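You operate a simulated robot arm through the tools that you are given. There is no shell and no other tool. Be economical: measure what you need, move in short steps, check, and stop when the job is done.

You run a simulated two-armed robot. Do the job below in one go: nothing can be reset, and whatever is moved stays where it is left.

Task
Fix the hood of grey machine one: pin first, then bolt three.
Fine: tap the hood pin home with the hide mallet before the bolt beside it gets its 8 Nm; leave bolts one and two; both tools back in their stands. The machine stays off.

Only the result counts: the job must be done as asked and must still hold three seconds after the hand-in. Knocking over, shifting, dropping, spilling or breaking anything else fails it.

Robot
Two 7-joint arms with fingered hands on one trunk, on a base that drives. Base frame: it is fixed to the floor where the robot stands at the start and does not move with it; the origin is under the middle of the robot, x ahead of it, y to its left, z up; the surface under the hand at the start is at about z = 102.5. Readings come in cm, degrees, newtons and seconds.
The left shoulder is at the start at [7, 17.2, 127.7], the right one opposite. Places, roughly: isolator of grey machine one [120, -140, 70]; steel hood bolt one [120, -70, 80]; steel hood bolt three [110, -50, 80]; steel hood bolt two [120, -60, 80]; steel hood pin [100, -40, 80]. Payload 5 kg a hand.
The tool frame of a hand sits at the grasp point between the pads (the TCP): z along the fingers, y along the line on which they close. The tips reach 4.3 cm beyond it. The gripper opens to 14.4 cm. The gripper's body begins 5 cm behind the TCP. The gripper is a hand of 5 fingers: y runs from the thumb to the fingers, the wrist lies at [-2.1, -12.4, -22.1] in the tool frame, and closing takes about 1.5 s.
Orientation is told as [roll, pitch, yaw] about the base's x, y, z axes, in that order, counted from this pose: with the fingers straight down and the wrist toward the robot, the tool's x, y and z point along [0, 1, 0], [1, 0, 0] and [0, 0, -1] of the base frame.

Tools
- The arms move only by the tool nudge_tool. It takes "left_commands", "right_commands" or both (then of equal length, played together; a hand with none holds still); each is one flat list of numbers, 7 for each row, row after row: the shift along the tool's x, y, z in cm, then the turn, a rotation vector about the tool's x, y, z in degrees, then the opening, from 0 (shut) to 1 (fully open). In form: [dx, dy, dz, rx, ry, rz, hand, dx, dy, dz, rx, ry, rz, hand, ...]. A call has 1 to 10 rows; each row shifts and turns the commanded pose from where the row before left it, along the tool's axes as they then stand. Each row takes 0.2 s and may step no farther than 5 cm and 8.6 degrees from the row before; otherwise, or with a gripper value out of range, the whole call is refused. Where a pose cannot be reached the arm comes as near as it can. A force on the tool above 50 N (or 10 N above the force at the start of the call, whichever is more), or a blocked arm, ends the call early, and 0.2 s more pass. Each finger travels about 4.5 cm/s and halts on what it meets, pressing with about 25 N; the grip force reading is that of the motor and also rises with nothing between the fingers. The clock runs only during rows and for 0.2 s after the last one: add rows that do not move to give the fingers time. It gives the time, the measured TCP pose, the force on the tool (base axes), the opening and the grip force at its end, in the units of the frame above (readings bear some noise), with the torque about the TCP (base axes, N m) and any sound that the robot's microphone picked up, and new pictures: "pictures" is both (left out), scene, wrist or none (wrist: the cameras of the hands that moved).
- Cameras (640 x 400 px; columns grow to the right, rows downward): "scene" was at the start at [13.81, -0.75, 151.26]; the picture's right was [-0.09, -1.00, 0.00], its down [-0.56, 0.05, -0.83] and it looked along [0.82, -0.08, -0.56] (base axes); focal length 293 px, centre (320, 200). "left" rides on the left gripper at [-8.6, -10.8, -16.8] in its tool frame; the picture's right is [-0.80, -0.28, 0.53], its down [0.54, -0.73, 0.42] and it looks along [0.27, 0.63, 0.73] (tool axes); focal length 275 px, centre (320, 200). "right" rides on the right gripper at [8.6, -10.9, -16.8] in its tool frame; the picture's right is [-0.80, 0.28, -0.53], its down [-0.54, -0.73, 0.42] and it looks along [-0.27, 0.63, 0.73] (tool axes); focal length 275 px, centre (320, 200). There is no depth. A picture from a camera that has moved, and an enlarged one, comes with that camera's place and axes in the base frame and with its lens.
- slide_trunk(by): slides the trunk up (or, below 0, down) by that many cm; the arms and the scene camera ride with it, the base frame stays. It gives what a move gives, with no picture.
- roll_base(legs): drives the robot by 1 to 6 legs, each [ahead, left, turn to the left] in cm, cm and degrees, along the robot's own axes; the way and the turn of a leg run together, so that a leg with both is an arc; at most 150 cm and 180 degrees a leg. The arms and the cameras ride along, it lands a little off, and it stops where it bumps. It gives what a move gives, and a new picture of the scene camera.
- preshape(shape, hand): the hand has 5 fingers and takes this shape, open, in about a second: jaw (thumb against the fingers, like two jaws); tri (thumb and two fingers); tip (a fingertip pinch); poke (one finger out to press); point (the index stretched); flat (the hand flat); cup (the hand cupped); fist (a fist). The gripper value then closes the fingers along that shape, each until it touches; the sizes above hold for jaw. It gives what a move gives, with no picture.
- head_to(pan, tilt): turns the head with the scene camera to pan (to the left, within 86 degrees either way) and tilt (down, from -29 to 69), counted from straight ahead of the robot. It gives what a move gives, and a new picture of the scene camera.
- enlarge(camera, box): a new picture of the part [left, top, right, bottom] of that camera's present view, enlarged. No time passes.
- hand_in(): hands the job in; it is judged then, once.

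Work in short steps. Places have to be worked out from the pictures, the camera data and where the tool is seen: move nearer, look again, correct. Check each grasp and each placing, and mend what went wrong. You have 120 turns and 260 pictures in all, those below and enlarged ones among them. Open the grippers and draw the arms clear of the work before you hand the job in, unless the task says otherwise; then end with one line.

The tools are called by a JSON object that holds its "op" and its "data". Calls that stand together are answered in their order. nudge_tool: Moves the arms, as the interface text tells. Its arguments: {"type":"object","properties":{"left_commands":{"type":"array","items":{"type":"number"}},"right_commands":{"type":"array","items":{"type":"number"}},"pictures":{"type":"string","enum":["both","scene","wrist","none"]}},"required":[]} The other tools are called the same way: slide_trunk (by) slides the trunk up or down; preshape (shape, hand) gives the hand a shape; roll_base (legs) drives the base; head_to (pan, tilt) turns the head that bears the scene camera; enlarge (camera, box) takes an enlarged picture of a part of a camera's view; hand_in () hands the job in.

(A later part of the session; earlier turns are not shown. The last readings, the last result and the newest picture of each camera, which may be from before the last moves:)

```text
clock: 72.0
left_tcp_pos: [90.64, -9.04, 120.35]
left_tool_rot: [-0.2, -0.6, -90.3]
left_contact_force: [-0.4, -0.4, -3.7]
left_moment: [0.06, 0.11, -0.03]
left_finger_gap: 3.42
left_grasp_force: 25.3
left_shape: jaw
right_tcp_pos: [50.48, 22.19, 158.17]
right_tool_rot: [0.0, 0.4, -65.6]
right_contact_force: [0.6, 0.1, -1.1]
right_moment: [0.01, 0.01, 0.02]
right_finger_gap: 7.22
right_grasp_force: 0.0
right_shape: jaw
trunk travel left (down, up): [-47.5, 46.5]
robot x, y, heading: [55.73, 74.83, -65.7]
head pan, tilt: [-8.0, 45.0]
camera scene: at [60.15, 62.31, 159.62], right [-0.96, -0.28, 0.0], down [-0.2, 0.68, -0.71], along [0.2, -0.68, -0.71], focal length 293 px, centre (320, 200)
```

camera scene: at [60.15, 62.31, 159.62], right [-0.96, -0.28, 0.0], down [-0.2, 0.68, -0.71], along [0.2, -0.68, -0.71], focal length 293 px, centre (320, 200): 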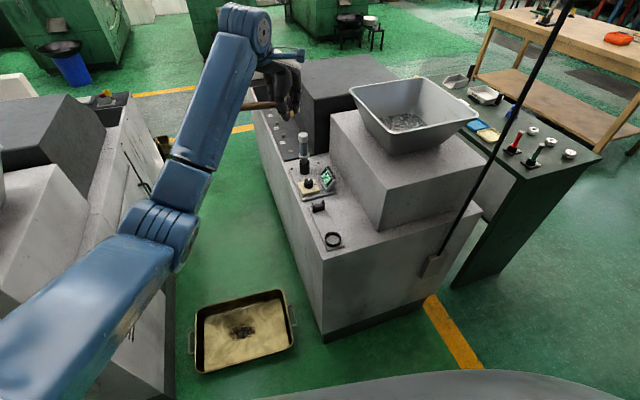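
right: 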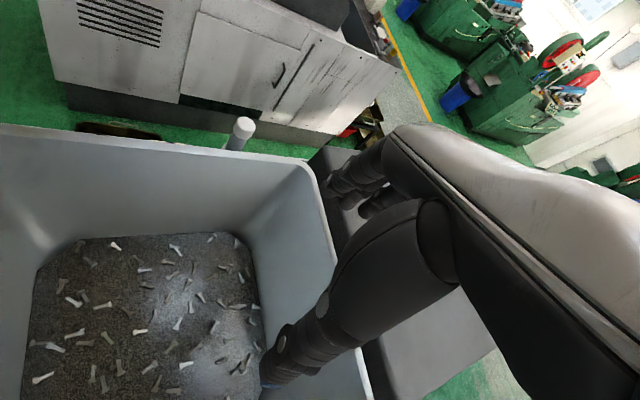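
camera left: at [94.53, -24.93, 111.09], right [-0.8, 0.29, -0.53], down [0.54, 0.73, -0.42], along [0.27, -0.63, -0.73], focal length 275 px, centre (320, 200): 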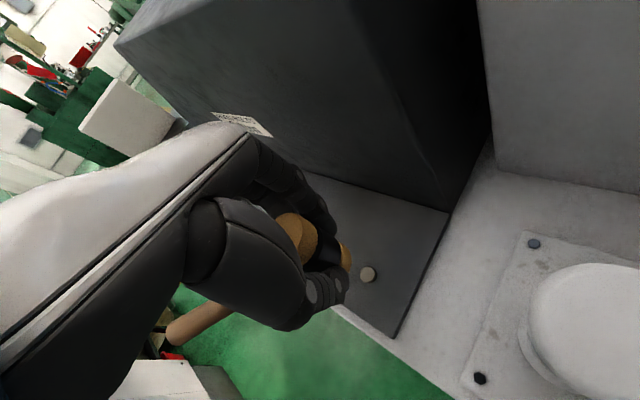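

Next I bring the mallet over its stand and turn the handle back along the row.

{"op": "nudge_tool", "data": {"left_commands": [-3.6, -3.02, 0, 0, 0, 0, 0, -3.6, -3.02, 0, 0, 0, 0, 0, -3.6, -3.02, 0, 0, 0, 0, 0, -3.6, -3.02, 0, 0, 0, 0, 0, -3.6, -3.02, 0, 0, 0, 0, 0, 0, 0, 0, 0, 0, 7.53, 0, 0, 0, 0, 0, 0, 7.53, 0, 0, 0, 0, 0, 0, 7.53, 0], "pictures": "none"}}

{"op": "nudge_tool", "data": {"left_commands": [0, 0, 0, 0, 0, 7.53, 0, 0, 0, 0, 0, 0, 7.53, 0, 0, 0, 0, 0, 0, 7.53, 0, 0, 0, 0, 0, 0, 7.53, 0, 0, 0, 4, 0, 0, 0, 0, 0, 0, 4, 0, 0, 0, 0, 0, 0, 0, 0, 0, 0, 0]}}

{"op": "enlarge", "data": {"camera": "scene", "box": [260, 110, 380, 260]}}

```text
clock: 73.8
left_tcp_pos: [72.6, 6.35, 120.26]
left_tool_rot: [0.3, -0.8, -113.1]
left_contact_force: [0.5, 0.1, -3.5]
left_moment: [0.07, 0.07, 0.01]
left_finger_gap: 3.36
left_grasp_force: 25.3
left_shape: jaw
right_tcp_pos: [50.32, 22.43, 158.17]
right_tool_rot: [0.0, 0.2, -65.5]
right_contact_force: [0.1, -0.6, -0.1]
right_moment: [0.01, 0.0, 0.01]
right_finger_gap: 7.22
right_grasp_force: 0.0
right_shape: jaw
trunk travel left (down, up): [-47.5, 46.5]
robot x, y, heading: [55.72, 74.94, -65.6]
head pan, tilt: [-8.0, 45.0]
```

```text
clock: 75.4
left_tcp_pos: [72.55, 6.14, 112.27]
left_tool_rot: [0.6, -0.5, -143.1]
left_contact_force: [0.0, 0.7, -4.0]
left_moment: [0.12, 0.02, 0.01]
left_finger_gap: 3.37
left_grasp_force: 24.6
left_shape: jaw
right_tcp_pos: [50.44, 22.33, 158.29]
right_tool_rot: [0.1, 0.2, -65.7]
right_contact_force: [-0.4, 0.3, -0.2]
right_moment: [0.01, -0.04, 0.04]
right_finger_gap: 7.22
right_grasp_force: 0.0
right_shape: jaw
trunk travel left (down, up): [-47.5, 46.5]
robot x, y, heading: [55.4, 75.03, -65.8]
head pan, tilt: [-8.0, 45.0]
camera scene: at [59.99, 62.54, 159.65], right [-0.96, -0.28, 0.0], down [-0.2, 0.68, -0.71], along [0.2, -0.68, -0.71], focal length 293 px, centre (320, 200)
camera left: at [76.14, 19.83, 128.71], right [-0.25, 0.8, -0.54], down [0.91, 0.0, -0.42], along [-0.34, -0.6, -0.72], focal length 275 px, centre (320, 200)
```

scene: 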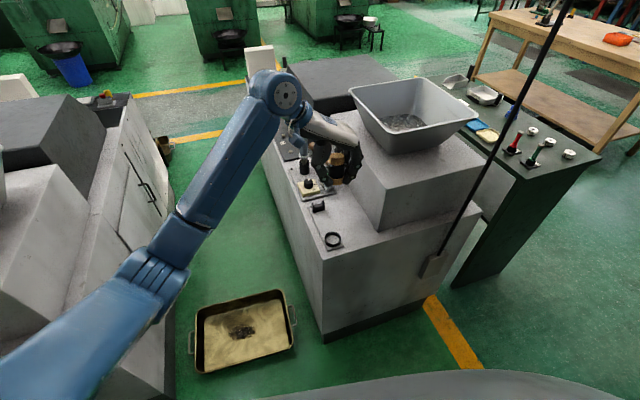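
left: 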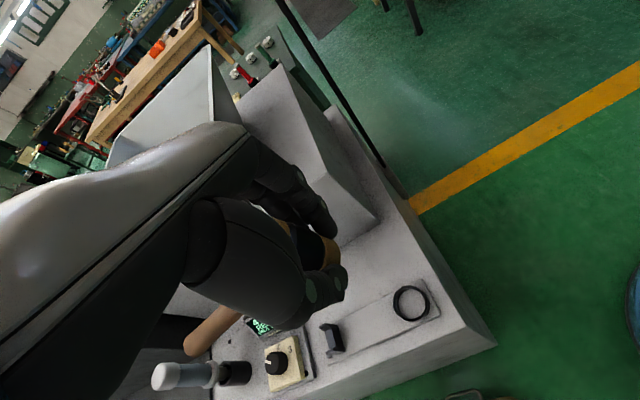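

```text
2.67 times, centred on (320, 185) of scene
camera zoom: at [59.99, 62.54, 159.65], right [-0.96, -0.28, 0.0], down [-0.2, 0.68, -0.71], along [0.2, -0.68, -0.71], focal length 781 px, centre (320, 240)
```

zoom: 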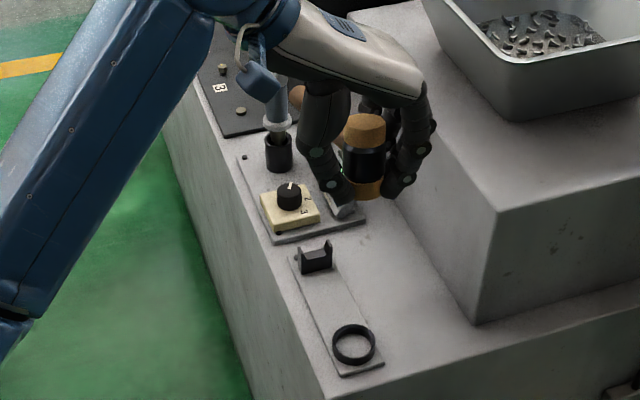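

Ring stand centre ≈ (72.6,5.5), ring top z≈84. I lower to about 5 cm above the ring and compare from both cameras.

{"op": "nudge_tool", "data": {"left_commands": [0, 0, 4, 0, 0, 0, 0, 0, 0, 4, 0, 0, 0, 0, 0, 0, 4, 0, 0, 0, 0, 0, 0, 4, 0, 0, 0, 0, 0, 0, 3, 0, 0, 0, 0, 0, 0, 0, 0, 0, 0, 0]}}

{"op": "enlarge", "data": {"camera": "scene", "box": [290, 160, 370, 260]}}

{"op": "enlarge", "data": {"camera": "left", "box": [240, 200, 420, 320]}}

```text
clock: 76.8
left_tcp_pos: [72.53, 5.89, 93.33]
left_tool_rot: [0.5, -0.5, -143.0]
left_contact_force: [0.1, -0.9, -3.4]
left_moment: [0.08, 0.0, -0.01]
left_finger_gap: 3.4
left_grasp_force: 25.2
left_shape: jaw
right_tcp_pos: [50.43, 22.3, 158.23]
right_tool_rot: [-0.1, 0.2, -65.7]
right_contact_force: [0.8, 0.3, -0.7]
right_moment: [-0.02, -0.01, -0.01]
right_finger_gap: 7.23
right_grasp_force: 0.0
right_shape: jaw
trunk travel left (down, up): [-47.5, 46.5]
robot x, y, heading: [55.89, 74.67, -65.5]
head pan, tilt: [-8.0, 45.0]
camera scene: at [60.03, 62.56, 159.65], right [-0.96, -0.28, 0.0], down [-0.2, 0.68, -0.71], along [0.2, -0.68, -0.71], focal length 293 px, centre (320, 200)
camera left: at [76.01, 19.54, 109.79], right [-0.25, 0.8, -0.54], down [0.91, 0.0, -0.42], along [-0.34, -0.6, -0.72], focal length 275 px, centre (320, 200)
```

scene: 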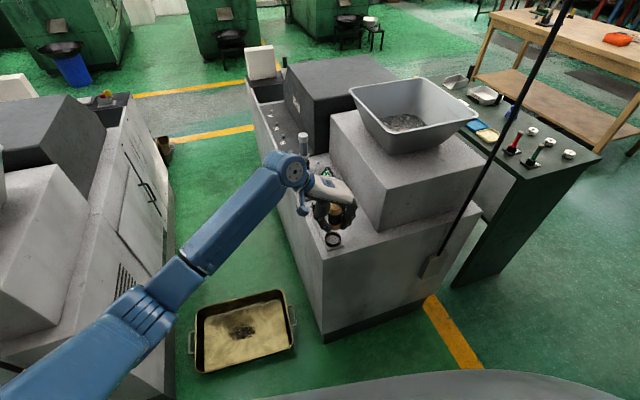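
left: 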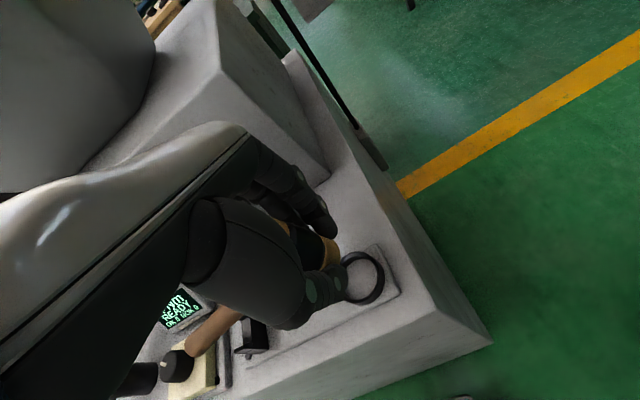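

```text
4.00 times, centred on (330, 210) of scene
camera zoom: at [60.03, 62.56, 159.65], right [-0.96, -0.28, 0.0], down [-0.2, 0.68, -0.71], along [0.2, -0.68, -0.71], focal length 1171 px, centre (280, 160)
```

zoom: 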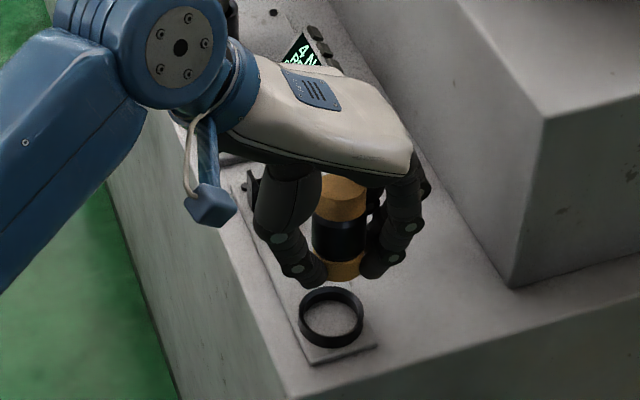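

```text
3.33 times, centred on (330, 260) of left
camera zoom: at [76.01, 19.54, 109.79], right [-0.25, 0.8, -0.54], down [0.91, 0.0, -0.42], along [-0.34, -0.6, -0.72], focal length 918 px, centre (287, 0)
```

zoom: 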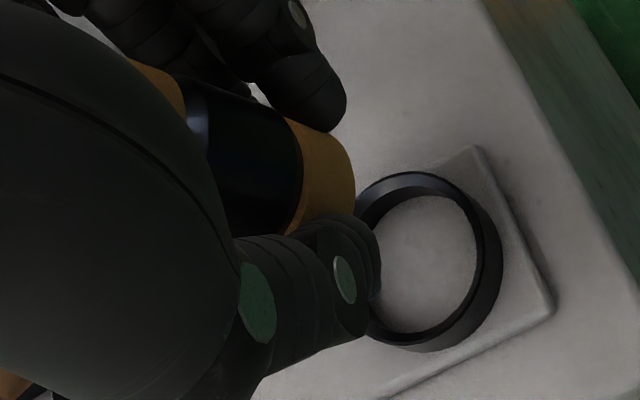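

Comparing both views, the head needs about +0.8 cm in y to sit over the ring. I shift and go down 3 cm for a closer check.

{"op": "nudge_tool", "data": {"left_commands": [-0.64, -0.48, 0, 0, 0, 0, 0, 0, 0, 1.5, 0, 0, 0, 0, 0, 0, 1.5, 0, 0, 0, 0, 0, 0, 0, 0, 0, 0, 0], "pictures": "none"}}

{"op": "enlarge", "data": {"camera": "scene", "box": [290, 160, 370, 260]}}

{"op": "enlarge", "data": {"camera": "left", "box": [240, 200, 420, 320]}}

```text
clock: 77.8
left_tcp_pos: [72.65, 6.73, 90.32]
left_tool_rot: [0.5, -0.6, -143.0]
left_contact_force: [0.3, 0.6, -3.5]
left_moment: [0.07, 0.04, -0.07]
left_finger_gap: 3.37
left_grasp_force: 25.0
left_shape: jaw
right_tcp_pos: [50.38, 22.38, 158.36]
right_tool_rot: [0.1, 0.2, -65.6]
right_contact_force: [-0.8, -0.3, 0.6]
right_moment: [0.0, -0.01, 0.02]
right_finger_gap: 7.23
right_grasp_force: 0.0
right_shape: jaw
trunk travel left (down, up): [-47.5, 46.5]
robot x, y, heading: [55.95, 74.7, -65.5]
head pan, tilt: [-8.0, 45.0]
```

```text
4.00 times, centred on (330, 210) of scene
camera zoom: at [60.05, 62.57, 159.65], right [-0.96, -0.28, 0.0], down [-0.2, 0.68, -0.71], along [0.2, -0.68, -0.71], focal length 1171 px, centre (280, 160)
```

zoom: 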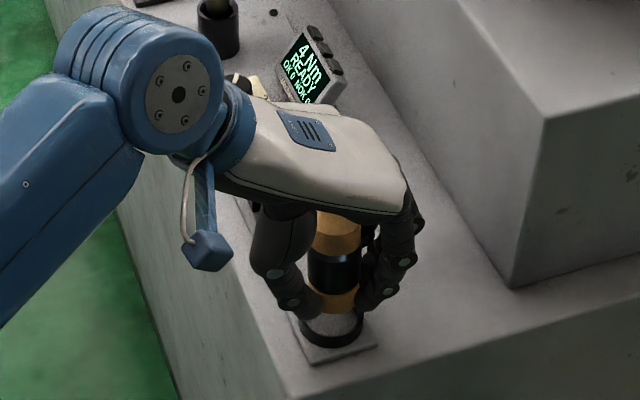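

```text
3.33 times, centred on (330, 260) of left
camera zoom: at [76.08, 20.34, 106.74], right [-0.25, 0.8, -0.54], down [0.91, 0.0, -0.42], along [-0.34, -0.6, -0.72], focal length 918 px, centre (287, 0)
```

zoom: 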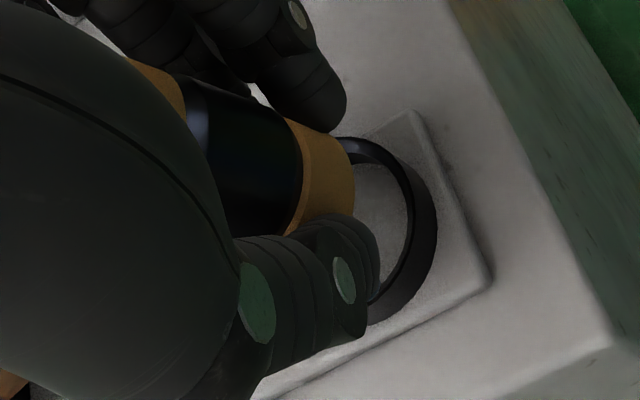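

Nearly over the ring; I trim slightly and lower step by step, watching the vertical force.

{"op": "nudge_tool", "data": {"left_commands": [0.18, 0.26, 0.7, 0, 0, 0, 0, 0, 0, 0.8, 0, 0, 0, 0, 0, 0, 0.6, 0, 0, 0, 0, 0, 0, 0, 0, 0, 0, 0], "pictures": "none"}}

{"op": "enlarge", "data": {"camera": "scene", "box": [290, 160, 370, 260]}}

{"op": "enlarge", "data": {"camera": "left", "box": [240, 200, 420, 320]}}

```text
clock: 78.8
left_tcp_pos: [72.3, 6.31, 88.63]
left_tool_rot: [0.6, -0.5, -143.1]
left_contact_force: [-0.2, -0.4, 16.2]
left_moment: [-0.26, 0.41, 0.06]
left_finger_gap: 3.38
left_grasp_force: 24.1
left_shape: jaw
right_tcp_pos: [50.4, 22.49, 158.4]
right_tool_rot: [-0.1, 0.1, -65.6]
right_contact_force: [0.1, 0.3, -0.2]
right_moment: [0.02, 0.02, 0.02]
right_finger_gap: 7.21
right_grasp_force: 0.1
right_shape: jaw
trunk travel left (down, up): [-47.5, 46.5]
robot x, y, heading: [55.64, 75.0, -65.6]
head pan, tilt: [-8.0, 45.0]
```

```text
4.00 times, centred on (330, 210) of scene
camera zoom: at [60.01, 62.69, 159.69], right [-0.96, -0.28, 0.0], down [-0.2, 0.68, -0.71], along [0.2, -0.68, -0.71], focal length 1171 px, centre (280, 160)
```

zoom: 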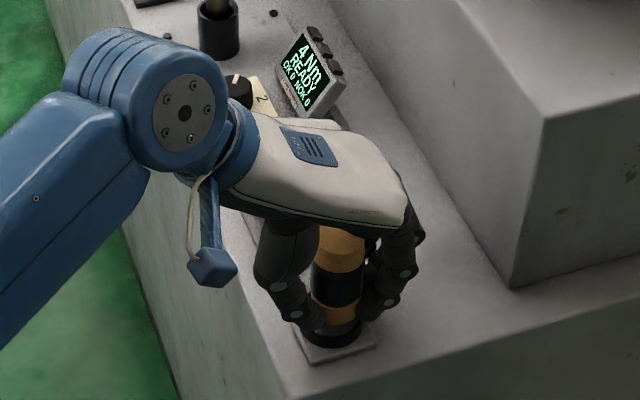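

```text
3.33 times, centred on (330, 260) of left
camera zoom: at [75.95, 20.03, 104.91], right [-0.25, 0.8, -0.55], down [0.9, 0.0, -0.43], along [-0.34, -0.6, -0.72], focal length 918 px, centre (287, 0)
```

zoom: 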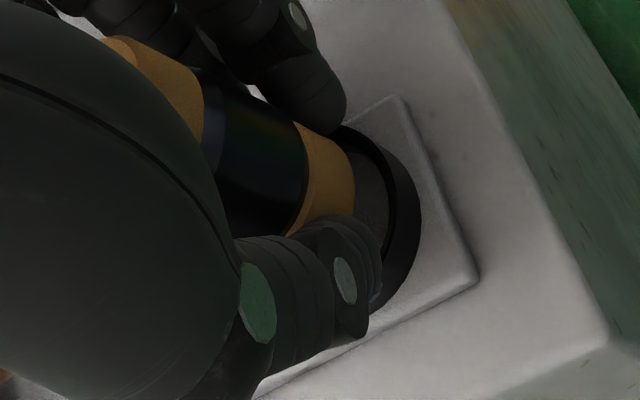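

Contact of ~16 N, with a moment pointing at the −n side: rim or fingertip touch. I lift slightly, shift 0.35 cm to +n and probe again.

{"op": "nudge_tool", "data": {"left_commands": [0, 0, -1, 0, 0, 0, 0, 0, -0.35, 0, 0, 0, 0, 0, 0, 0, 0.6, 0, 0, 0, 0, 0, 0, 0.5, 0, 0, 0, 0, 0, 0, 0, 0, 0, 0, 0], "pictures": "none"}}

{"op": "enlarge", "data": {"camera": "scene", "box": [315, 210, 355, 260]}}

```text
clock: 80.0
left_tcp_pos: [72.65, 6.68, 88.54]
left_tool_rot: [0.6, -0.7, -143.1]
left_contact_force: [-1.9, 0.9, 21.9]
left_moment: [-0.19, 0.71, -0.06]
left_finger_gap: 3.4
left_grasp_force: 24.6
left_shape: jaw
right_tcp_pos: [50.39, 22.59, 158.37]
right_tool_rot: [0.0, 0.1, -65.6]
right_contact_force: [-0.3, 0.1, -0.2]
right_moment: [-0.01, 0.01, -0.01]
right_finger_gap: 7.23
right_grasp_force: 0.1
right_shape: jaw
trunk travel left (down, up): [-47.5, 46.5]
robot x, y, heading: [55.55, 75.1, -65.7]
head pan, tilt: [-8.0, 45.0]
```

```text
8.00 times, centred on (335, 235) of scene
camera zoom: at [59.98, 62.76, 159.71], right [-0.96, -0.28, 0.0], down [-0.2, 0.68, -0.71], along [0.2, -0.68, -0.71], focal length 2342 px, centre (200, -80)
```

zoom: 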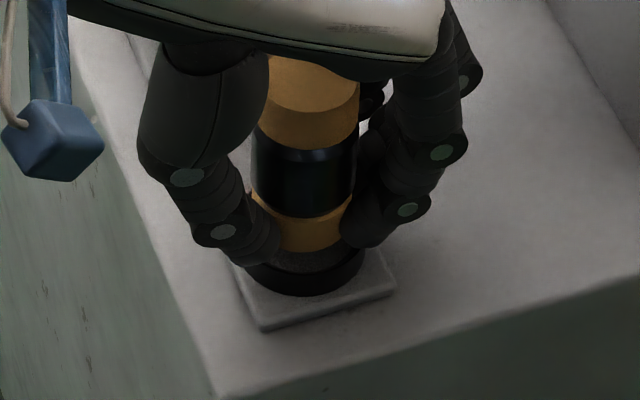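

Laterally the head is centred on the ring and the fingertips appear to rest on the ring itself, so the head should drop the last centimetre inside. I unload slightly and open slowly.

{"op": "nudge_tool", "data": {"left_commands": [0, 0.05, -0.25, 0, 0, 0, 0, 0, 0, 0, 0, 0, 0, 0.24, 0, 0, 0, 0, 0, 0, 0.28, 0, 0, 0, 0, 0, 0, 0.32, 0, 0, 0, 0, 0, 0, 0.36, 0, 0, 0, 0, 0, 0, 0.42, 0, 0, 0, 0, 0, 0, 0.42], "pictures": "none"}}

{"op": "enlarge", "data": {"camera": "scene", "box": [315, 210, 355, 260]}}

{"op": "enlarge", "data": {"camera": "left", "box": [180, 200, 420, 360]}}

```text
clock: 81.6
left_tcp_pos: [72.72, 6.72, 88.46]
left_tool_rot: [0.5, -0.5, -143.1]
left_contact_force: [3.9, 5.0, 11.7]
left_moment: [0.09, 0.27, -0.11]
left_finger_gap: 5.74
left_grasp_force: 0.1
left_shape: jaw
right_tcp_pos: [50.42, 22.73, 158.34]
right_tool_rot: [0.0, 0.1, -65.6]
right_contact_force: [-1.1, -0.4, -0.5]
right_moment: [0.03, -0.01, -0.01]
right_finger_gap: 7.23
right_grasp_force: 0.1
right_shape: jaw
trunk travel left (down, up): [-47.5, 46.5]
robot x, y, heading: [55.64, 74.93, -65.8]
head pan, tilt: [-8.0, 45.0]
```

```text
8.00 times, centred on (335, 235) of scene
camera zoom: at [60.06, 62.76, 159.67], right [-0.96, -0.28, 0.0], down [-0.2, 0.68, -0.71], along [0.2, -0.68, -0.71], focal length 2342 px, centre (200, -80)
```

zoom: 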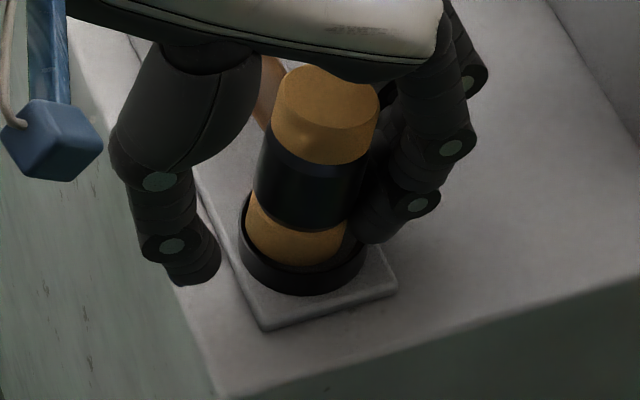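

```text
2.50 times, centred on (300, 280) of left
camera zoom: at [76.33, 20.37, 104.86], right [-0.25, 0.8, -0.54], down [0.91, 0.0, -0.42], along [-0.34, -0.6, -0.72], focal length 688 px, centre (370, 0)
```

zoom: 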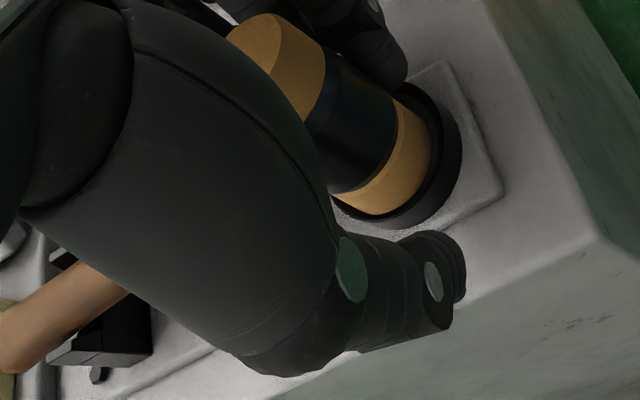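

The head is inside the ring on one side but leans on the fingers at the −n side. I open further while raising the hand gently so that it can settle.

{"op": "nudge_tool", "data": {"left_commands": [0, 0, -0.4, 0, 0, 0, 0.45, 0, 0, -0.5, 0, 0, 0, 0.5, 0, 0, -0.6, 0, 0, 0, 0.6, 0, 0, -0.5, 0, 0, 0, 0.75, 0, 0, 0, 0, 0, 0, 0.85, 0, 0, 0, 0, 0, 0, 0.85], "pictures": "none"}}

{"op": "enlarge", "data": {"camera": "scene", "box": [315, 210, 355, 260]}}

{"op": "enlarge", "data": {"camera": "left", "box": [180, 200, 420, 360]}}

```text
clock: 83.0
left_tcp_pos: [72.7, 6.63, 90.27]
left_tool_rot: [0.5, -0.4, -143.1]
left_contact_force: [0.7, -0.1, 0.0]
left_moment: [0.0, -0.01, -0.02]
left_finger_gap: 12.23
left_grasp_force: 0.0
left_shape: jaw
right_tcp_pos: [50.49, 22.42, 158.2]
right_tool_rot: [0.0, 0.2, -65.6]
right_contact_force: [-0.3, -0.2, -1.1]
right_moment: [0.02, 0.01, -0.03]
right_finger_gap: 7.22
right_grasp_force: 0.1
right_shape: jaw
trunk travel left (down, up): [-47.5, 46.5]
robot x, y, heading: [55.55, 75.01, -65.5]
head pan, tilt: [-8.0, 45.0]
```

```text
8.00 times, centred on (335, 235) of scene
camera zoom: at [60.05, 62.57, 159.65], right [-0.96, -0.28, 0.0], down [-0.2, 0.68, -0.71], along [0.2, -0.68, -0.71], focal length 2342 px, centre (200, -80)
```

zoom: 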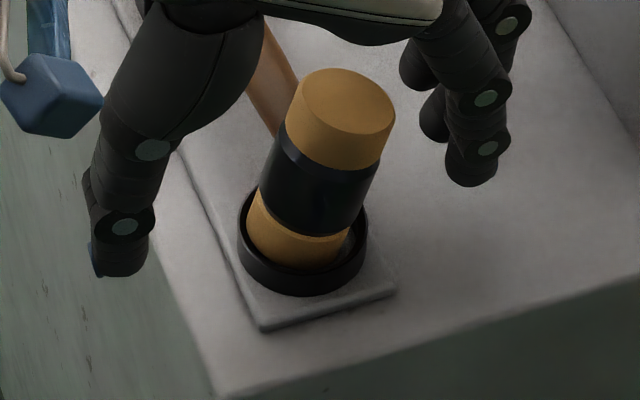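

```text
2.50 times, centred on (300, 280) of left
camera zoom: at [76.22, 20.27, 106.87], right [-0.25, 0.8, -0.54], down [0.91, 0.0, -0.42], along [-0.34, -0.6, -0.72], focal length 688 px, centre (370, 0)
```

zoom: 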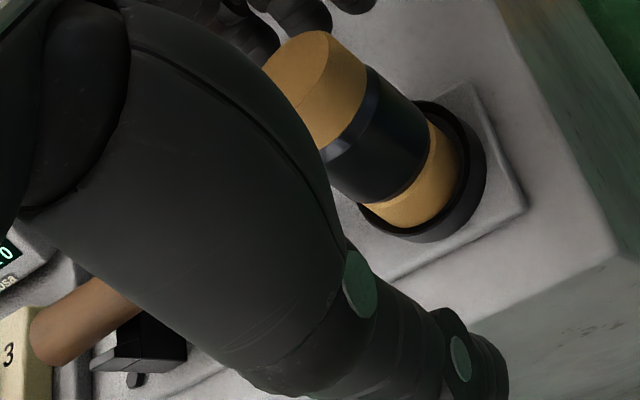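

The mallet sits in the ring but leans about 20°. I raise the hand clear to see the handle and fork.

{"op": "nudge_tool", "data": {"left_commands": [0, 0, -3, 0, 0, 0, 1, 0, 0, -4, 0, 0, 0, 1, 0, 0, -4, 0, 0, 0, 1, -4, 0, -3, 0, 0, 0, 1, -4, 0, -3, 0, 0, 0, 1], "pictures": "none"}}

{"op": "enlarge", "data": {"camera": "scene", "box": [290, 180, 370, 260]}}

{"op": "enlarge", "data": {"camera": "left", "box": [180, 200, 480, 400]}}

```text
clock: 84.2
left_tcp_pos: [67.86, 13.41, 107.51]
left_tool_rot: [0.6, -0.4, -143.1]
left_contact_force: [-0.5, 0.2, 0.3]
left_moment: [0.0, -0.03, -0.03]
left_finger_gap: 14.37
left_grasp_force: 0.0
left_shape: jaw
right_tcp_pos: [50.34, 22.51, 158.27]
right_tool_rot: [0.1, 0.1, -65.6]
right_contact_force: [0.7, 0.8, -0.9]
right_moment: [-0.03, -0.04, -0.02]
right_finger_gap: 7.23
right_grasp_force: 0.0
right_shape: jaw
trunk travel left (down, up): [-47.5, 46.5]
robot x, y, heading: [55.77, 74.74, -65.3]
head pan, tilt: [-8.0, 45.0]
```

```text
5.00 times, centred on (330, 220) of scene
camera zoom: at [59.94, 62.72, 159.67], right [-0.96, -0.28, 0.0], down [-0.2, 0.68, -0.71], along [0.2, -0.68, -0.71], focal length 1464 px, centre (270, 100)
```

zoom: 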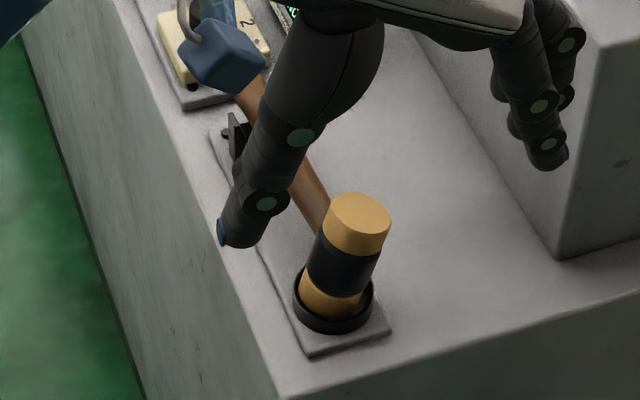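

```text
2.00 times, centred on (330, 300) of left
camera zoom: at [71.41, 27.0, 123.92], right [-0.25, 0.8, -0.54], down [0.91, 0.0, -0.42], along [-0.34, -0.6, -0.72], focal length 551 px, centre (300, 0)
```

zoom: 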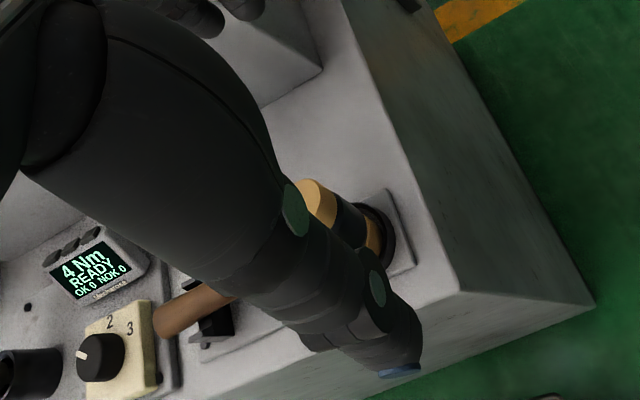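

The hand still hides the fork; I move it up and out over the aisle.

{"op": "nudge_tool", "data": {"left_commands": [0, 0, -4, 0, 0, 0, 1, 0, -4, -4, 0, 0, 0, 1, 0, -4, -4, 0, 0, 0, 1, 0, -4, -2, 0, 0, 0, 1], "pictures": "wrist"}}

{"op": "enlarge", "data": {"camera": "scene", "box": [290, 160, 370, 260]}}

```text
refused: row 2 steps farther than a row can; nothing moved
```

```text
4.00 times, centred on (330, 210) of scene
camera zoom: at [59.94, 62.72, 159.67], right [-0.96, -0.28, 0.0], down [-0.2, 0.68, -0.71], along [0.2, -0.68, -0.71], focal length 1171 px, centre (280, 160)
```

zoom: 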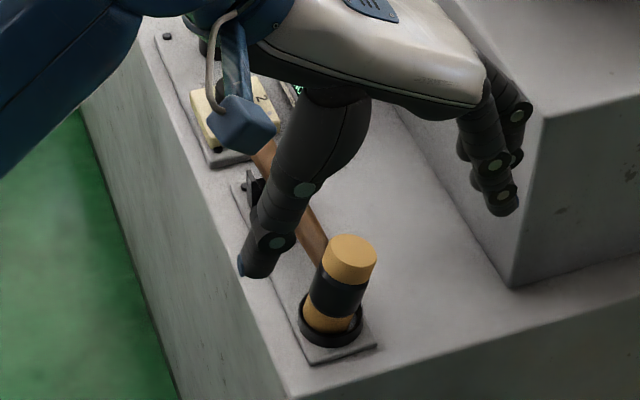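

That step was too long for a row; I repeat with smaller steps.

{"op": "nudge_tool", "data": {"left_commands": [0, 0, -4, 0, 0, 0, 1, 0, -3, -3, 0, 0, 0, 1, 0, -3, -3, 0, 0, 0, 1, 0, -3, -3, 0, 0, 0, 1, 0, -3, -2, 0, 0, 0, 1], "pictures": "wrist"}}

{"op": "enlarge", "data": {"camera": "scene", "box": [290, 160, 370, 260]}}

```text
clock: 85.4
left_tcp_pos: [77.58, 20.85, 122.15]
left_tool_rot: [0.5, -0.5, -143.1]
left_contact_force: [0.2, 0.6, -0.5]
left_moment: [-0.04, -0.02, 0.03]
left_finger_gap: 14.4
left_grasp_force: 0.1
left_shape: jaw
right_tcp_pos: [50.65, 22.59, 158.3]
right_tool_rot: [-0.1, 0.1, -65.5]
right_contact_force: [-0.2, 0.9, 0.6]
right_moment: [-0.03, 0.03, 0.03]
right_finger_gap: 7.23
right_grasp_force: 0.1
right_shape: jaw
trunk travel left (down, up): [-47.5, 46.5]
robot x, y, heading: [55.92, 74.94, -65.5]
head pan, tilt: [-8.0, 45.0]
camera left: at [81.17, 34.43, 138.71], right [-0.25, 0.8, -0.54], down [0.91, 0.0, -0.43], along [-0.34, -0.6, -0.72], focal length 275 px, centre (320, 200)
```

left: 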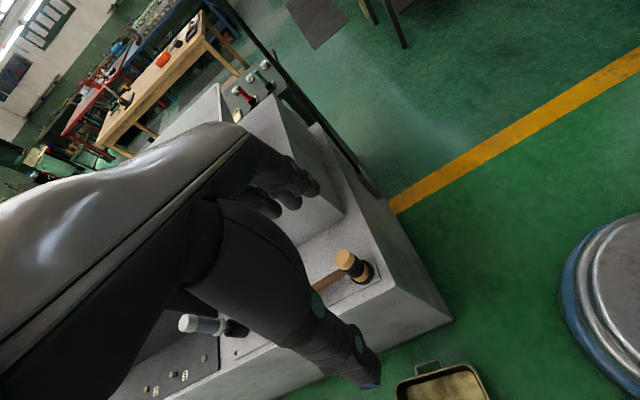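

```text
4.00 times, centred on (330, 210) of scene
camera zoom: at [60.17, 62.75, 159.66], right [-0.96, -0.28, 0.0], down [-0.2, 0.68, -0.71], along [0.2, -0.68, -0.71], focal length 1171 px, centre (280, 160)
```

zoom: 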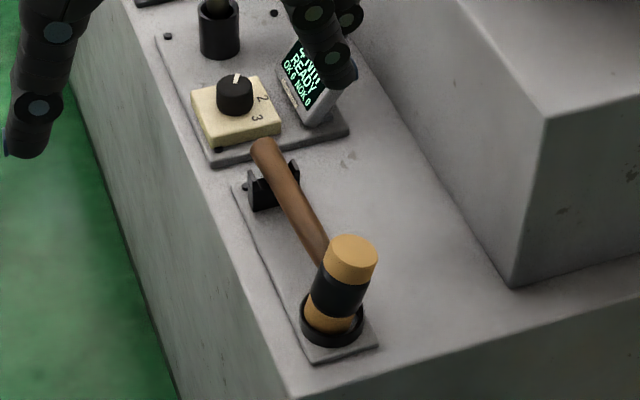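

The handle lies in the fork, but the head's +n edge sits on the ring rim: I released it 0.5 cm too far to +n (pick-up n was 61.7). I go back over the pick-up pose and will squeeze it upright and centred.

{"op": "nudge_tool", "data": {"left_commands": [2.16, 3.22, 0, 0, 0, 0, 1, 2.16, 3.22, 0, 0, 0, 0, 1, 2.16, 3.22, 0, 0, 0, 0, 1, 2.16, 3.22, 0, 0, 0, 0, 1, 0, 0, 4.5, 0, 0, 0, 1, 0, 0, 4.5, 0, 0, 0, 1, 0, 0, 4.5, 0, 0, 0, 1, 0, 0, 4.5, 0, 0, 0, 1, 0, 0, 4.5, 0, 0, 0, 1, 0, 0, 4.5, 0, 0, 0, 1], "pictures": "none"}}

{"op": "enlarge", "data": {"camera": "scene", "box": [290, 160, 370, 260]}}

```text
clock: 87.6
left_tcp_pos: [72.35, 5.6, 95.33]
left_tool_rot: [0.5, -0.5, -143.1]
left_contact_force: [0.4, 0.7, 1.2]
left_moment: [0.01, 0.03, -0.03]
left_finger_gap: 14.4
left_grasp_force: 0.1
left_shape: jaw
right_tcp_pos: [50.35, 22.38, 158.3]
right_tool_rot: [0.0, 0.2, -65.6]
right_contact_force: [-0.5, -1.0, -0.5]
right_moment: [0.02, -0.05, -0.07]
right_finger_gap: 7.21
right_grasp_force: 0.0
right_shape: jaw
trunk travel left (down, up): [-47.5, 46.5]
robot x, y, heading: [55.99, 74.65, -65.7]
head pan, tilt: [-8.0, 45.0]
```

```text
4.00 times, centred on (330, 210) of scene
camera zoom: at [60.04, 62.47, 159.65], right [-0.96, -0.28, 0.0], down [-0.2, 0.68, -0.71], along [0.2, -0.68, -0.71], focal length 1171 px, centre (280, 160)
```

zoom: 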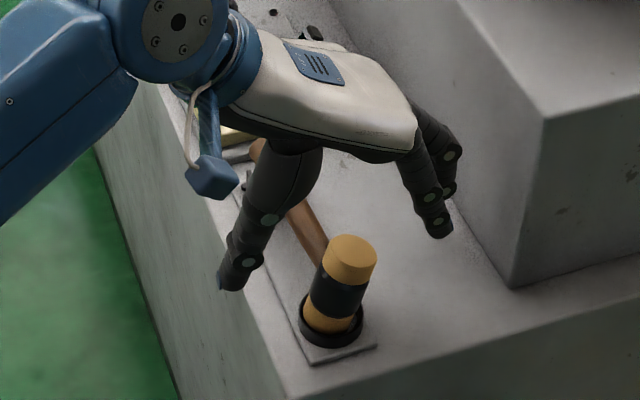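

I correct 0.6 cm, descend to z≈89.8 and close around the head.

{"op": "nudge_tool", "data": {"left_commands": [-0.43, -0.43, 3, 0, 0, 0, 1, 0, 0, 2.5, 0, 0, 0, 1, 0, 0, 0, 0, 0, 0, 0.6, 0, 0, 0, 0, 0, 0, 0.4, 0, 0, 0, 0, 0, 0, 0.2, 0, 0, 0, 0, 0, 0, 0, 0, 0, 0, 0, 0, 0, 0, 0, 0, 0, 0, 0, 0, 0, 0, 0, 0, 0, 0, 0, 0], "pictures": "none"}}

{"op": "enlarge", "data": {"camera": "scene", "box": [315, 210, 355, 260]}}

```text
clock: 89.6
left_tcp_pos: [72.41, 6.36, 89.79]
left_tool_rot: [0.4, -0.6, -143.1]
left_contact_force: [-0.6, 0.1, 0.0]
left_moment: [-0.01, 0.0, -0.03]
left_finger_gap: 3.36
left_grasp_force: 10.7
left_shape: jaw
right_tcp_pos: [50.44, 22.38, 158.28]
right_tool_rot: [0.0, 0.1, -65.6]
right_contact_force: [-0.3, 0.3, 1.1]
right_moment: [0.01, 0.04, 0.02]
right_finger_gap: 7.22
right_grasp_force: 0.0
right_shape: jaw
trunk travel left (down, up): [-47.5, 46.5]
robot x, y, heading: [56.08, 74.65, -65.6]
head pan, tilt: [-8.0, 45.0]
```

```text
8.00 times, centred on (335, 235) of scene
camera zoom: at [60.03, 62.58, 159.65], right [-0.96, -0.28, 0.0], down [-0.2, 0.68, -0.71], along [0.2, -0.68, -0.71], focal length 2342 px, centre (200, -80)
```

zoom: 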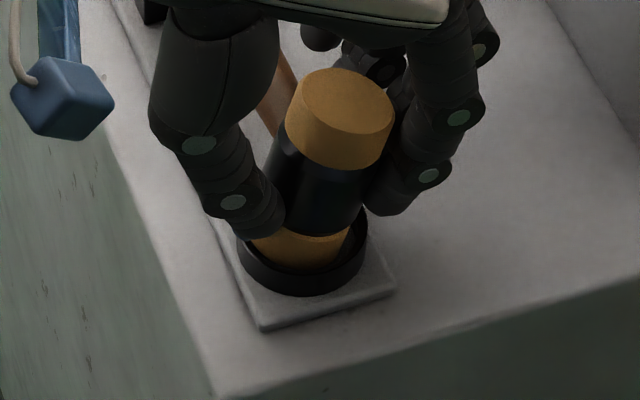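

The grip is still building up; I hold a bit longer and recheck.

{"op": "nudge_tool", "data": {"left_commands": [0, 0, 0, 0, 0, 0, 0, 0, 0, 0, 0, 0, 0, 0, 0, 0, 0, 0, 0, 0, 0, 0, 0, 0, 0, 0, 0, 0], "pictures": "none"}}

{"op": "enlarge", "data": {"camera": "scene", "box": [315, 210, 355, 260]}}

```text
clock: 90.6
left_tcp_pos: [72.39, 6.27, 89.84]
left_tool_rot: [0.5, -0.6, -143.2]
left_contact_force: [-0.4, 0.3, 0.0]
left_moment: [0.01, -0.04, -0.03]
left_finger_gap: 3.26
left_grasp_force: 25.7
left_shape: jaw
right_tcp_pos: [50.34, 22.43, 158.24]
right_tool_rot: [0.0, 0.2, -65.7]
right_contact_force: [-0.2, 0.6, 0.7]
right_moment: [-0.06, -0.03, -0.01]
right_finger_gap: 7.26
right_grasp_force: 0.1
right_shape: jaw
trunk travel left (down, up): [-47.5, 46.5]
robot x, y, heading: [55.75, 74.77, -65.8]
head pan, tilt: [-8.0, 45.0]
```

```text
8.00 times, centred on (335, 235) of scene
camera zoom: at [60.05, 62.55, 159.65], right [-0.96, -0.28, 0.0], down [-0.2, 0.68, -0.71], along [0.2, -0.68, -0.71], focal length 2342 px, centre (200, -80)
```

zoom: 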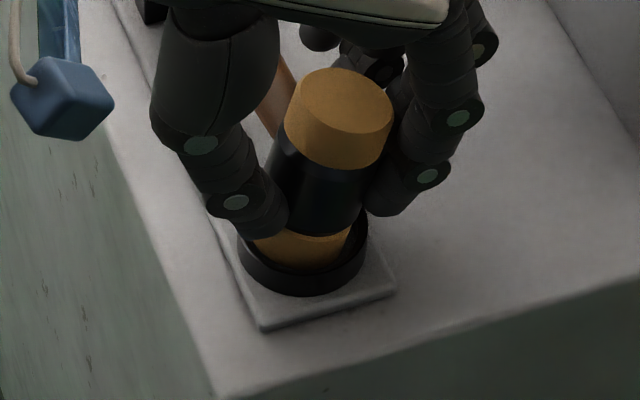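

It is held with a ~14° lean. I lift 1.5 cm, rotate the hand -13° about the handle axis to bring the head upright, and inspect.

{"op": "nudge_tool", "data": {"left_commands": [0, 0, -0.8, 0, 0, 0, 0, 0, 0, -0.9, 0, 0, 0, 0, 0, 0, 0, -6.5, 0, 0, 0, 0, 0, 0, -6.5, 0, 0, 0, 0, 0, 0, 0, 0, 0, 0], "pictures": "none"}}

{"op": "enlarge", "data": {"camera": "scene", "box": [315, 210, 355, 260]}}

{"op": "enlarge", "data": {"camera": "left", "box": [240, 200, 420, 320]}}

```text
clock: 91.8
left_tcp_pos: [72.38, 6.14, 91.61]
left_tool_rot: [0.5, -13.5, -143.1]
left_contact_force: [0.3, -0.5, -3.6]
left_moment: [0.1, -0.01, 0.02]
left_finger_gap: 3.28
left_grasp_force: 24.5
left_shape: jaw
right_tcp_pos: [50.35, 22.28, 158.2]
right_tool_rot: [0.1, 0.2, -65.6]
right_contact_force: [-0.4, -0.3, 0.4]
right_moment: [0.02, -0.04, 0.02]
right_finger_gap: 7.23
right_grasp_force: 0.0
right_shape: jaw
trunk travel left (down, up): [-47.5, 46.5]
robot x, y, heading: [55.66, 74.6, -65.5]
head pan, tilt: [-8.0, 45.0]
```

```text
8.00 times, centred on (335, 235) of scene
camera zoom: at [59.98, 62.48, 159.65], right [-0.96, -0.28, 0.0], down [-0.2, 0.68, -0.71], along [0.2, -0.68, -0.71], focal length 2342 px, centre (200, -80)
```

zoom: 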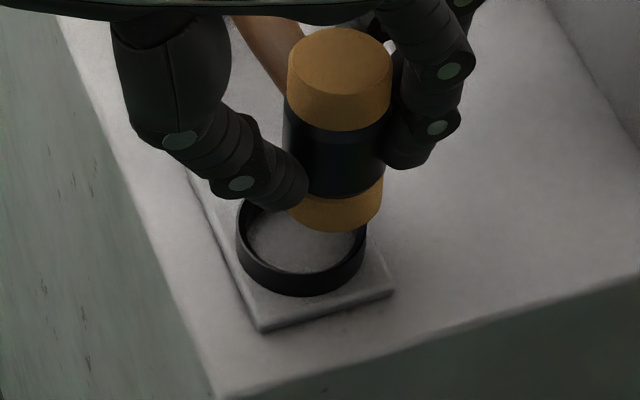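

```text
3.33 times, centred on (330, 260) of left
camera zoom: at [78.81, 21.8, 105.14], right [-0.35, 0.72, -0.59], down [0.81, -0.07, -0.58], along [-0.46, -0.69, -0.56], focal length 918 px, centre (287, 0)
```

zoom: 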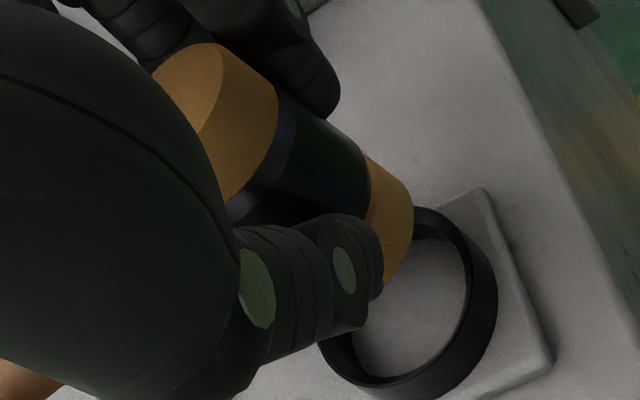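

The head is upright now; both views say it must move about 1.6 cm toward +n and 0.7 cm toward −m. I do that at the same height.

{"op": "nudge_tool", "data": {"left_commands": [-0.35, -0.78, -0.18, 0, 0, 0, 0, -0.35, -0.78, -0.18, 0, 0, 0, 0, 0, 0, 0, 0, 0, 0, 0], "pictures": "none"}}

{"op": "enlarge", "data": {"camera": "scene", "box": [315, 210, 355, 260]}}

{"op": "enlarge", "data": {"camera": "left", "box": [240, 200, 420, 320]}}

```text
clock: 92.6
left_tcp_pos: [73.43, 7.69, 91.57]
left_tool_rot: [0.5, -13.4, -143.2]
left_contact_force: [0.0, -0.4, -3.6]
left_moment: [0.1, 0.03, -0.03]
left_finger_gap: 3.27
left_grasp_force: 24.6
left_shape: jaw
right_tcp_pos: [50.38, 22.36, 158.18]
right_tool_rot: [0.0, 0.2, -65.6]
right_contact_force: [0.5, 0.1, 0.7]
right_moment: [0.04, -0.01, 0.02]
right_finger_gap: 7.23
right_grasp_force: 0.1
right_shape: jaw
trunk travel left (down, up): [-47.5, 46.5]
robot x, y, heading: [55.97, 75.06, -65.8]
head pan, tilt: [-8.0, 45.0]
```

```text
8.00 times, centred on (335, 235) of scene
camera zoom: at [60.04, 62.5, 159.64], right [-0.96, -0.28, 0.0], down [-0.2, 0.68, -0.71], along [0.2, -0.68, -0.71], focal length 2342 px, centre (200, -80)
```

zoom: 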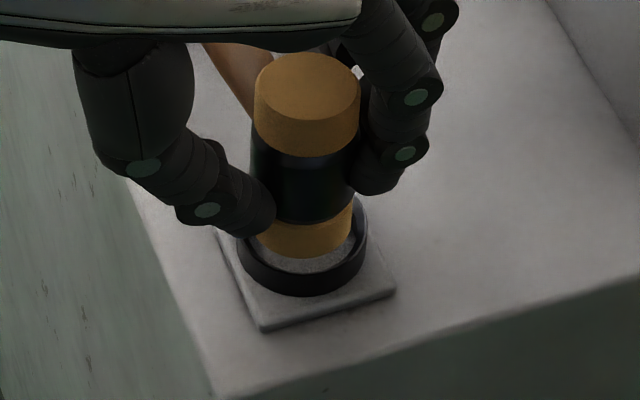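

```text
3.33 times, centred on (330, 260) of left
camera zoom: at [79.72, 23.35, 105.14], right [-0.35, 0.72, -0.59], down [0.81, -0.07, -0.58], along [-0.46, -0.69, -0.56], focal length 918 px, centre (287, 0)
```

zoom: 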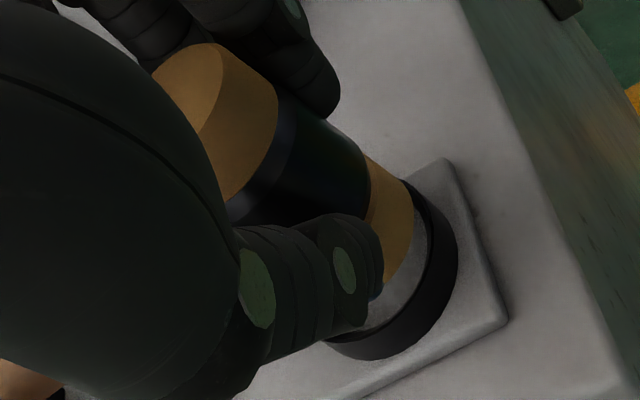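

Aligned in the scene view. I lower vertically in small steps, checking force.

{"op": "nudge_tool", "data": {"left_commands": [0, -0.13, 0.58, 0, 0, 0, 0, 0, -0.13, 0.58, 0, 0, 0, 0, 0, -0.09, 0.39, 0, 0, 0, 0, 0, 0, 0, 0, 0, 0, 0], "pictures": "none"}}

{"op": "enlarge", "data": {"camera": "scene", "box": [315, 210, 355, 260]}}

```text
clock: 93.6
left_tcp_pos: [73.23, 7.82, 90.37]
left_tool_rot: [0.7, -13.6, -143.3]
left_contact_force: [0.8, -0.4, 17.3]
left_moment: [-0.25, -0.07, 0.0]
left_finger_gap: 3.36
left_grasp_force: 24.8
left_shape: jaw
right_tcp_pos: [50.42, 22.56, 158.23]
right_tool_rot: [0.0, 0.1, -65.6]
right_contact_force: [-1.0, -0.7, 0.3]
right_moment: [0.01, 0.01, -0.01]
right_finger_gap: 7.24
right_grasp_force: 0.1
right_shape: jaw
trunk travel left (down, up): [-47.5, 46.5]
robot x, y, heading: [56.19, 75.07, -65.7]
head pan, tilt: [-8.0, 45.0]
```

```text
8.00 times, centred on (335, 235) of scene
camera zoom: at [60.01, 62.7, 159.69], right [-0.96, -0.28, 0.0], down [-0.2, 0.68, -0.71], along [0.2, -0.68, -0.71], focal length 2342 px, centre (200, -80)
```

zoom: 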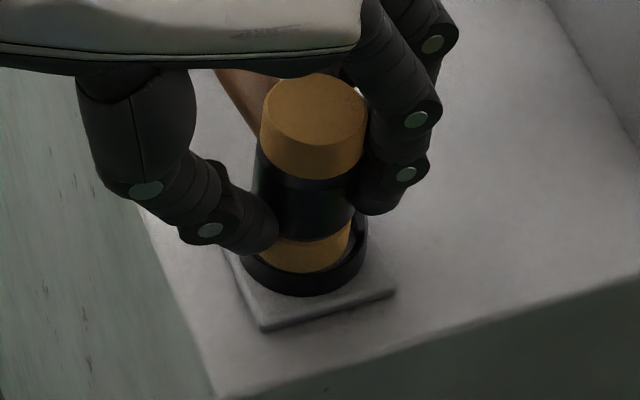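

There is contact ~1.7 cm on the +m side: the far rim. I lift a bit, shift 0.3 cm to −m and lower again.

{"op": "nudge_tool", "data": {"left_commands": [0, 0.11, -0.5, 0, 0, 0, 0, -0.35, 0, 0, 0, 0, 0, 0, 0, -0.1, 0.45, 0, 0, 0, 0, 0, -0.07, 0.3, 0, 0, 0, 0, 0, 0, 0, 0, 0, 0, 0], "pictures": "none"}}

{"op": "enlarge", "data": {"camera": "scene", "box": [315, 210, 355, 260]}}

{"op": "enlarge", "data": {"camera": "left", "box": [200, 200, 440, 360]}}

```text
clock: 94.8
left_tcp_pos: [73.16, 8.13, 90.16]
left_tool_rot: [0.8, -13.6, -143.3]
left_contact_force: [8.8, 3.2, 31.3]
left_moment: [-0.25, -0.17, 0.0]
left_finger_gap: 3.47
left_grasp_force: 25.0
left_shape: jaw
right_tcp_pos: [50.53, 22.86, 158.43]
right_tool_rot: [0.1, 0.0, -65.6]
right_contact_force: [0.5, -1.2, -0.3]
right_moment: [0.01, 0.04, -0.01]
right_finger_gap: 7.23
right_grasp_force: 0.1
right_shape: jaw
trunk travel left (down, up): [-47.5, 46.5]
robot x, y, heading: [55.83, 75.2, -65.7]
head pan, tilt: [-8.0, 45.0]
```

```text
8.00 times, centred on (335, 235) of scene
camera zoom: at [60.08, 62.95, 159.71], right [-0.96, -0.28, 0.0], down [-0.2, 0.68, -0.71], along [0.2, -0.68, -0.71], focal length 2342 px, centre (200, -80)
```

zoom: 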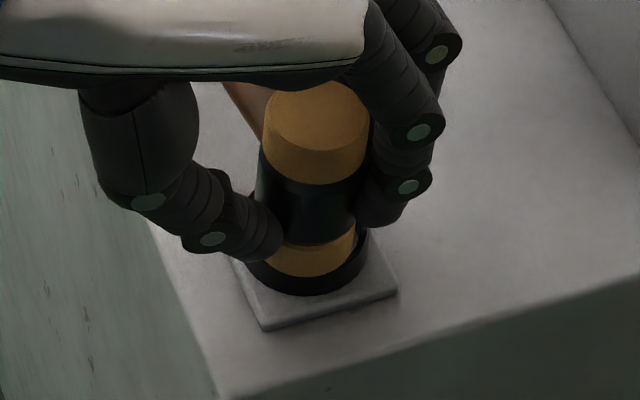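

```text
2.50 times, centred on (320, 280) of left
camera zoom: at [79.55, 23.89, 103.6], right [-0.36, 0.72, -0.6], down [0.81, -0.08, -0.58], along [-0.46, -0.69, -0.56], focal length 688 px, centre (320, 0)
```

zoom: 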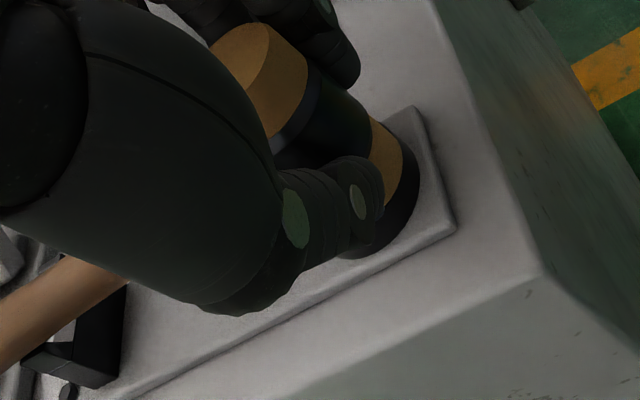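

The head seems to be at the ring mouth. I unload and release slowly to let it settle, then look.

{"op": "nudge_tool", "data": {"left_commands": [0.15, 0.06, -0.3, 0, 0, 0, 0, 0, 0, 0, 0, 0, 0, 0.28, 0, 0, 0, 0, 0, 0, 0.34, 0, 0, -0.3, 0, 0, 0, 0.42, 0, 0, -0.5, 0, 0, 0, 0.55, 0, 0, -0.5, 0, 0, 0, 0.7, 0, 0, 0, 0, 0, 0, 0.8], "pictures": "none"}}

{"op": "enlarge", "data": {"camera": "scene", "box": [315, 210, 355, 260]}}

{"op": "enlarge", "data": {"camera": "left", "box": [200, 200, 440, 360]}}

```text
clock: 96.4
left_tcp_pos: [73.53, 8.11, 91.23]
left_tool_rot: [0.5, -13.5, -143.3]
left_contact_force: [-1.4, 1.0, 0.2]
left_moment: [-0.01, -0.03, -0.02]
left_finger_gap: 11.49
left_grasp_force: 0.2
left_shape: jaw
right_tcp_pos: [50.52, 22.54, 158.31]
right_tool_rot: [0.0, 0.1, -65.6]
right_contact_force: [-0.2, 1.3, -0.7]
right_moment: [0.0, -0.02, -0.04]
right_finger_gap: 7.25
right_grasp_force: 0.2
right_shape: jaw
trunk travel left (down, up): [-47.5, 46.5]
robot x, y, heading: [55.33, 75.01, -65.8]
head pan, tilt: [-8.0, 45.0]
```

```text
8.00 times, centred on (335, 235) of scene
camera zoom: at [60.05, 62.62, 159.66], right [-0.96, -0.28, 0.0], down [-0.2, 0.68, -0.71], along [0.2, -0.68, -0.71], focal length 2342 px, centre (200, -80)
```

zoom: 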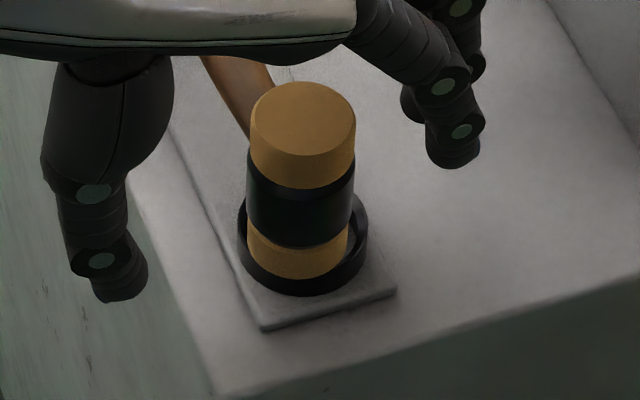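

```text
2.50 times, centred on (320, 280) of left
camera zoom: at [79.81, 23.75, 104.84], right [-0.35, 0.72, -0.59], down [0.81, -0.07, -0.58], along [-0.46, -0.69, -0.56], focal length 688 px, centre (320, 0)
```

zoom: 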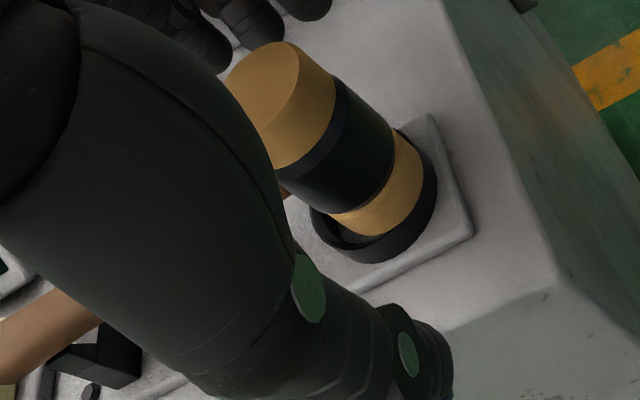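

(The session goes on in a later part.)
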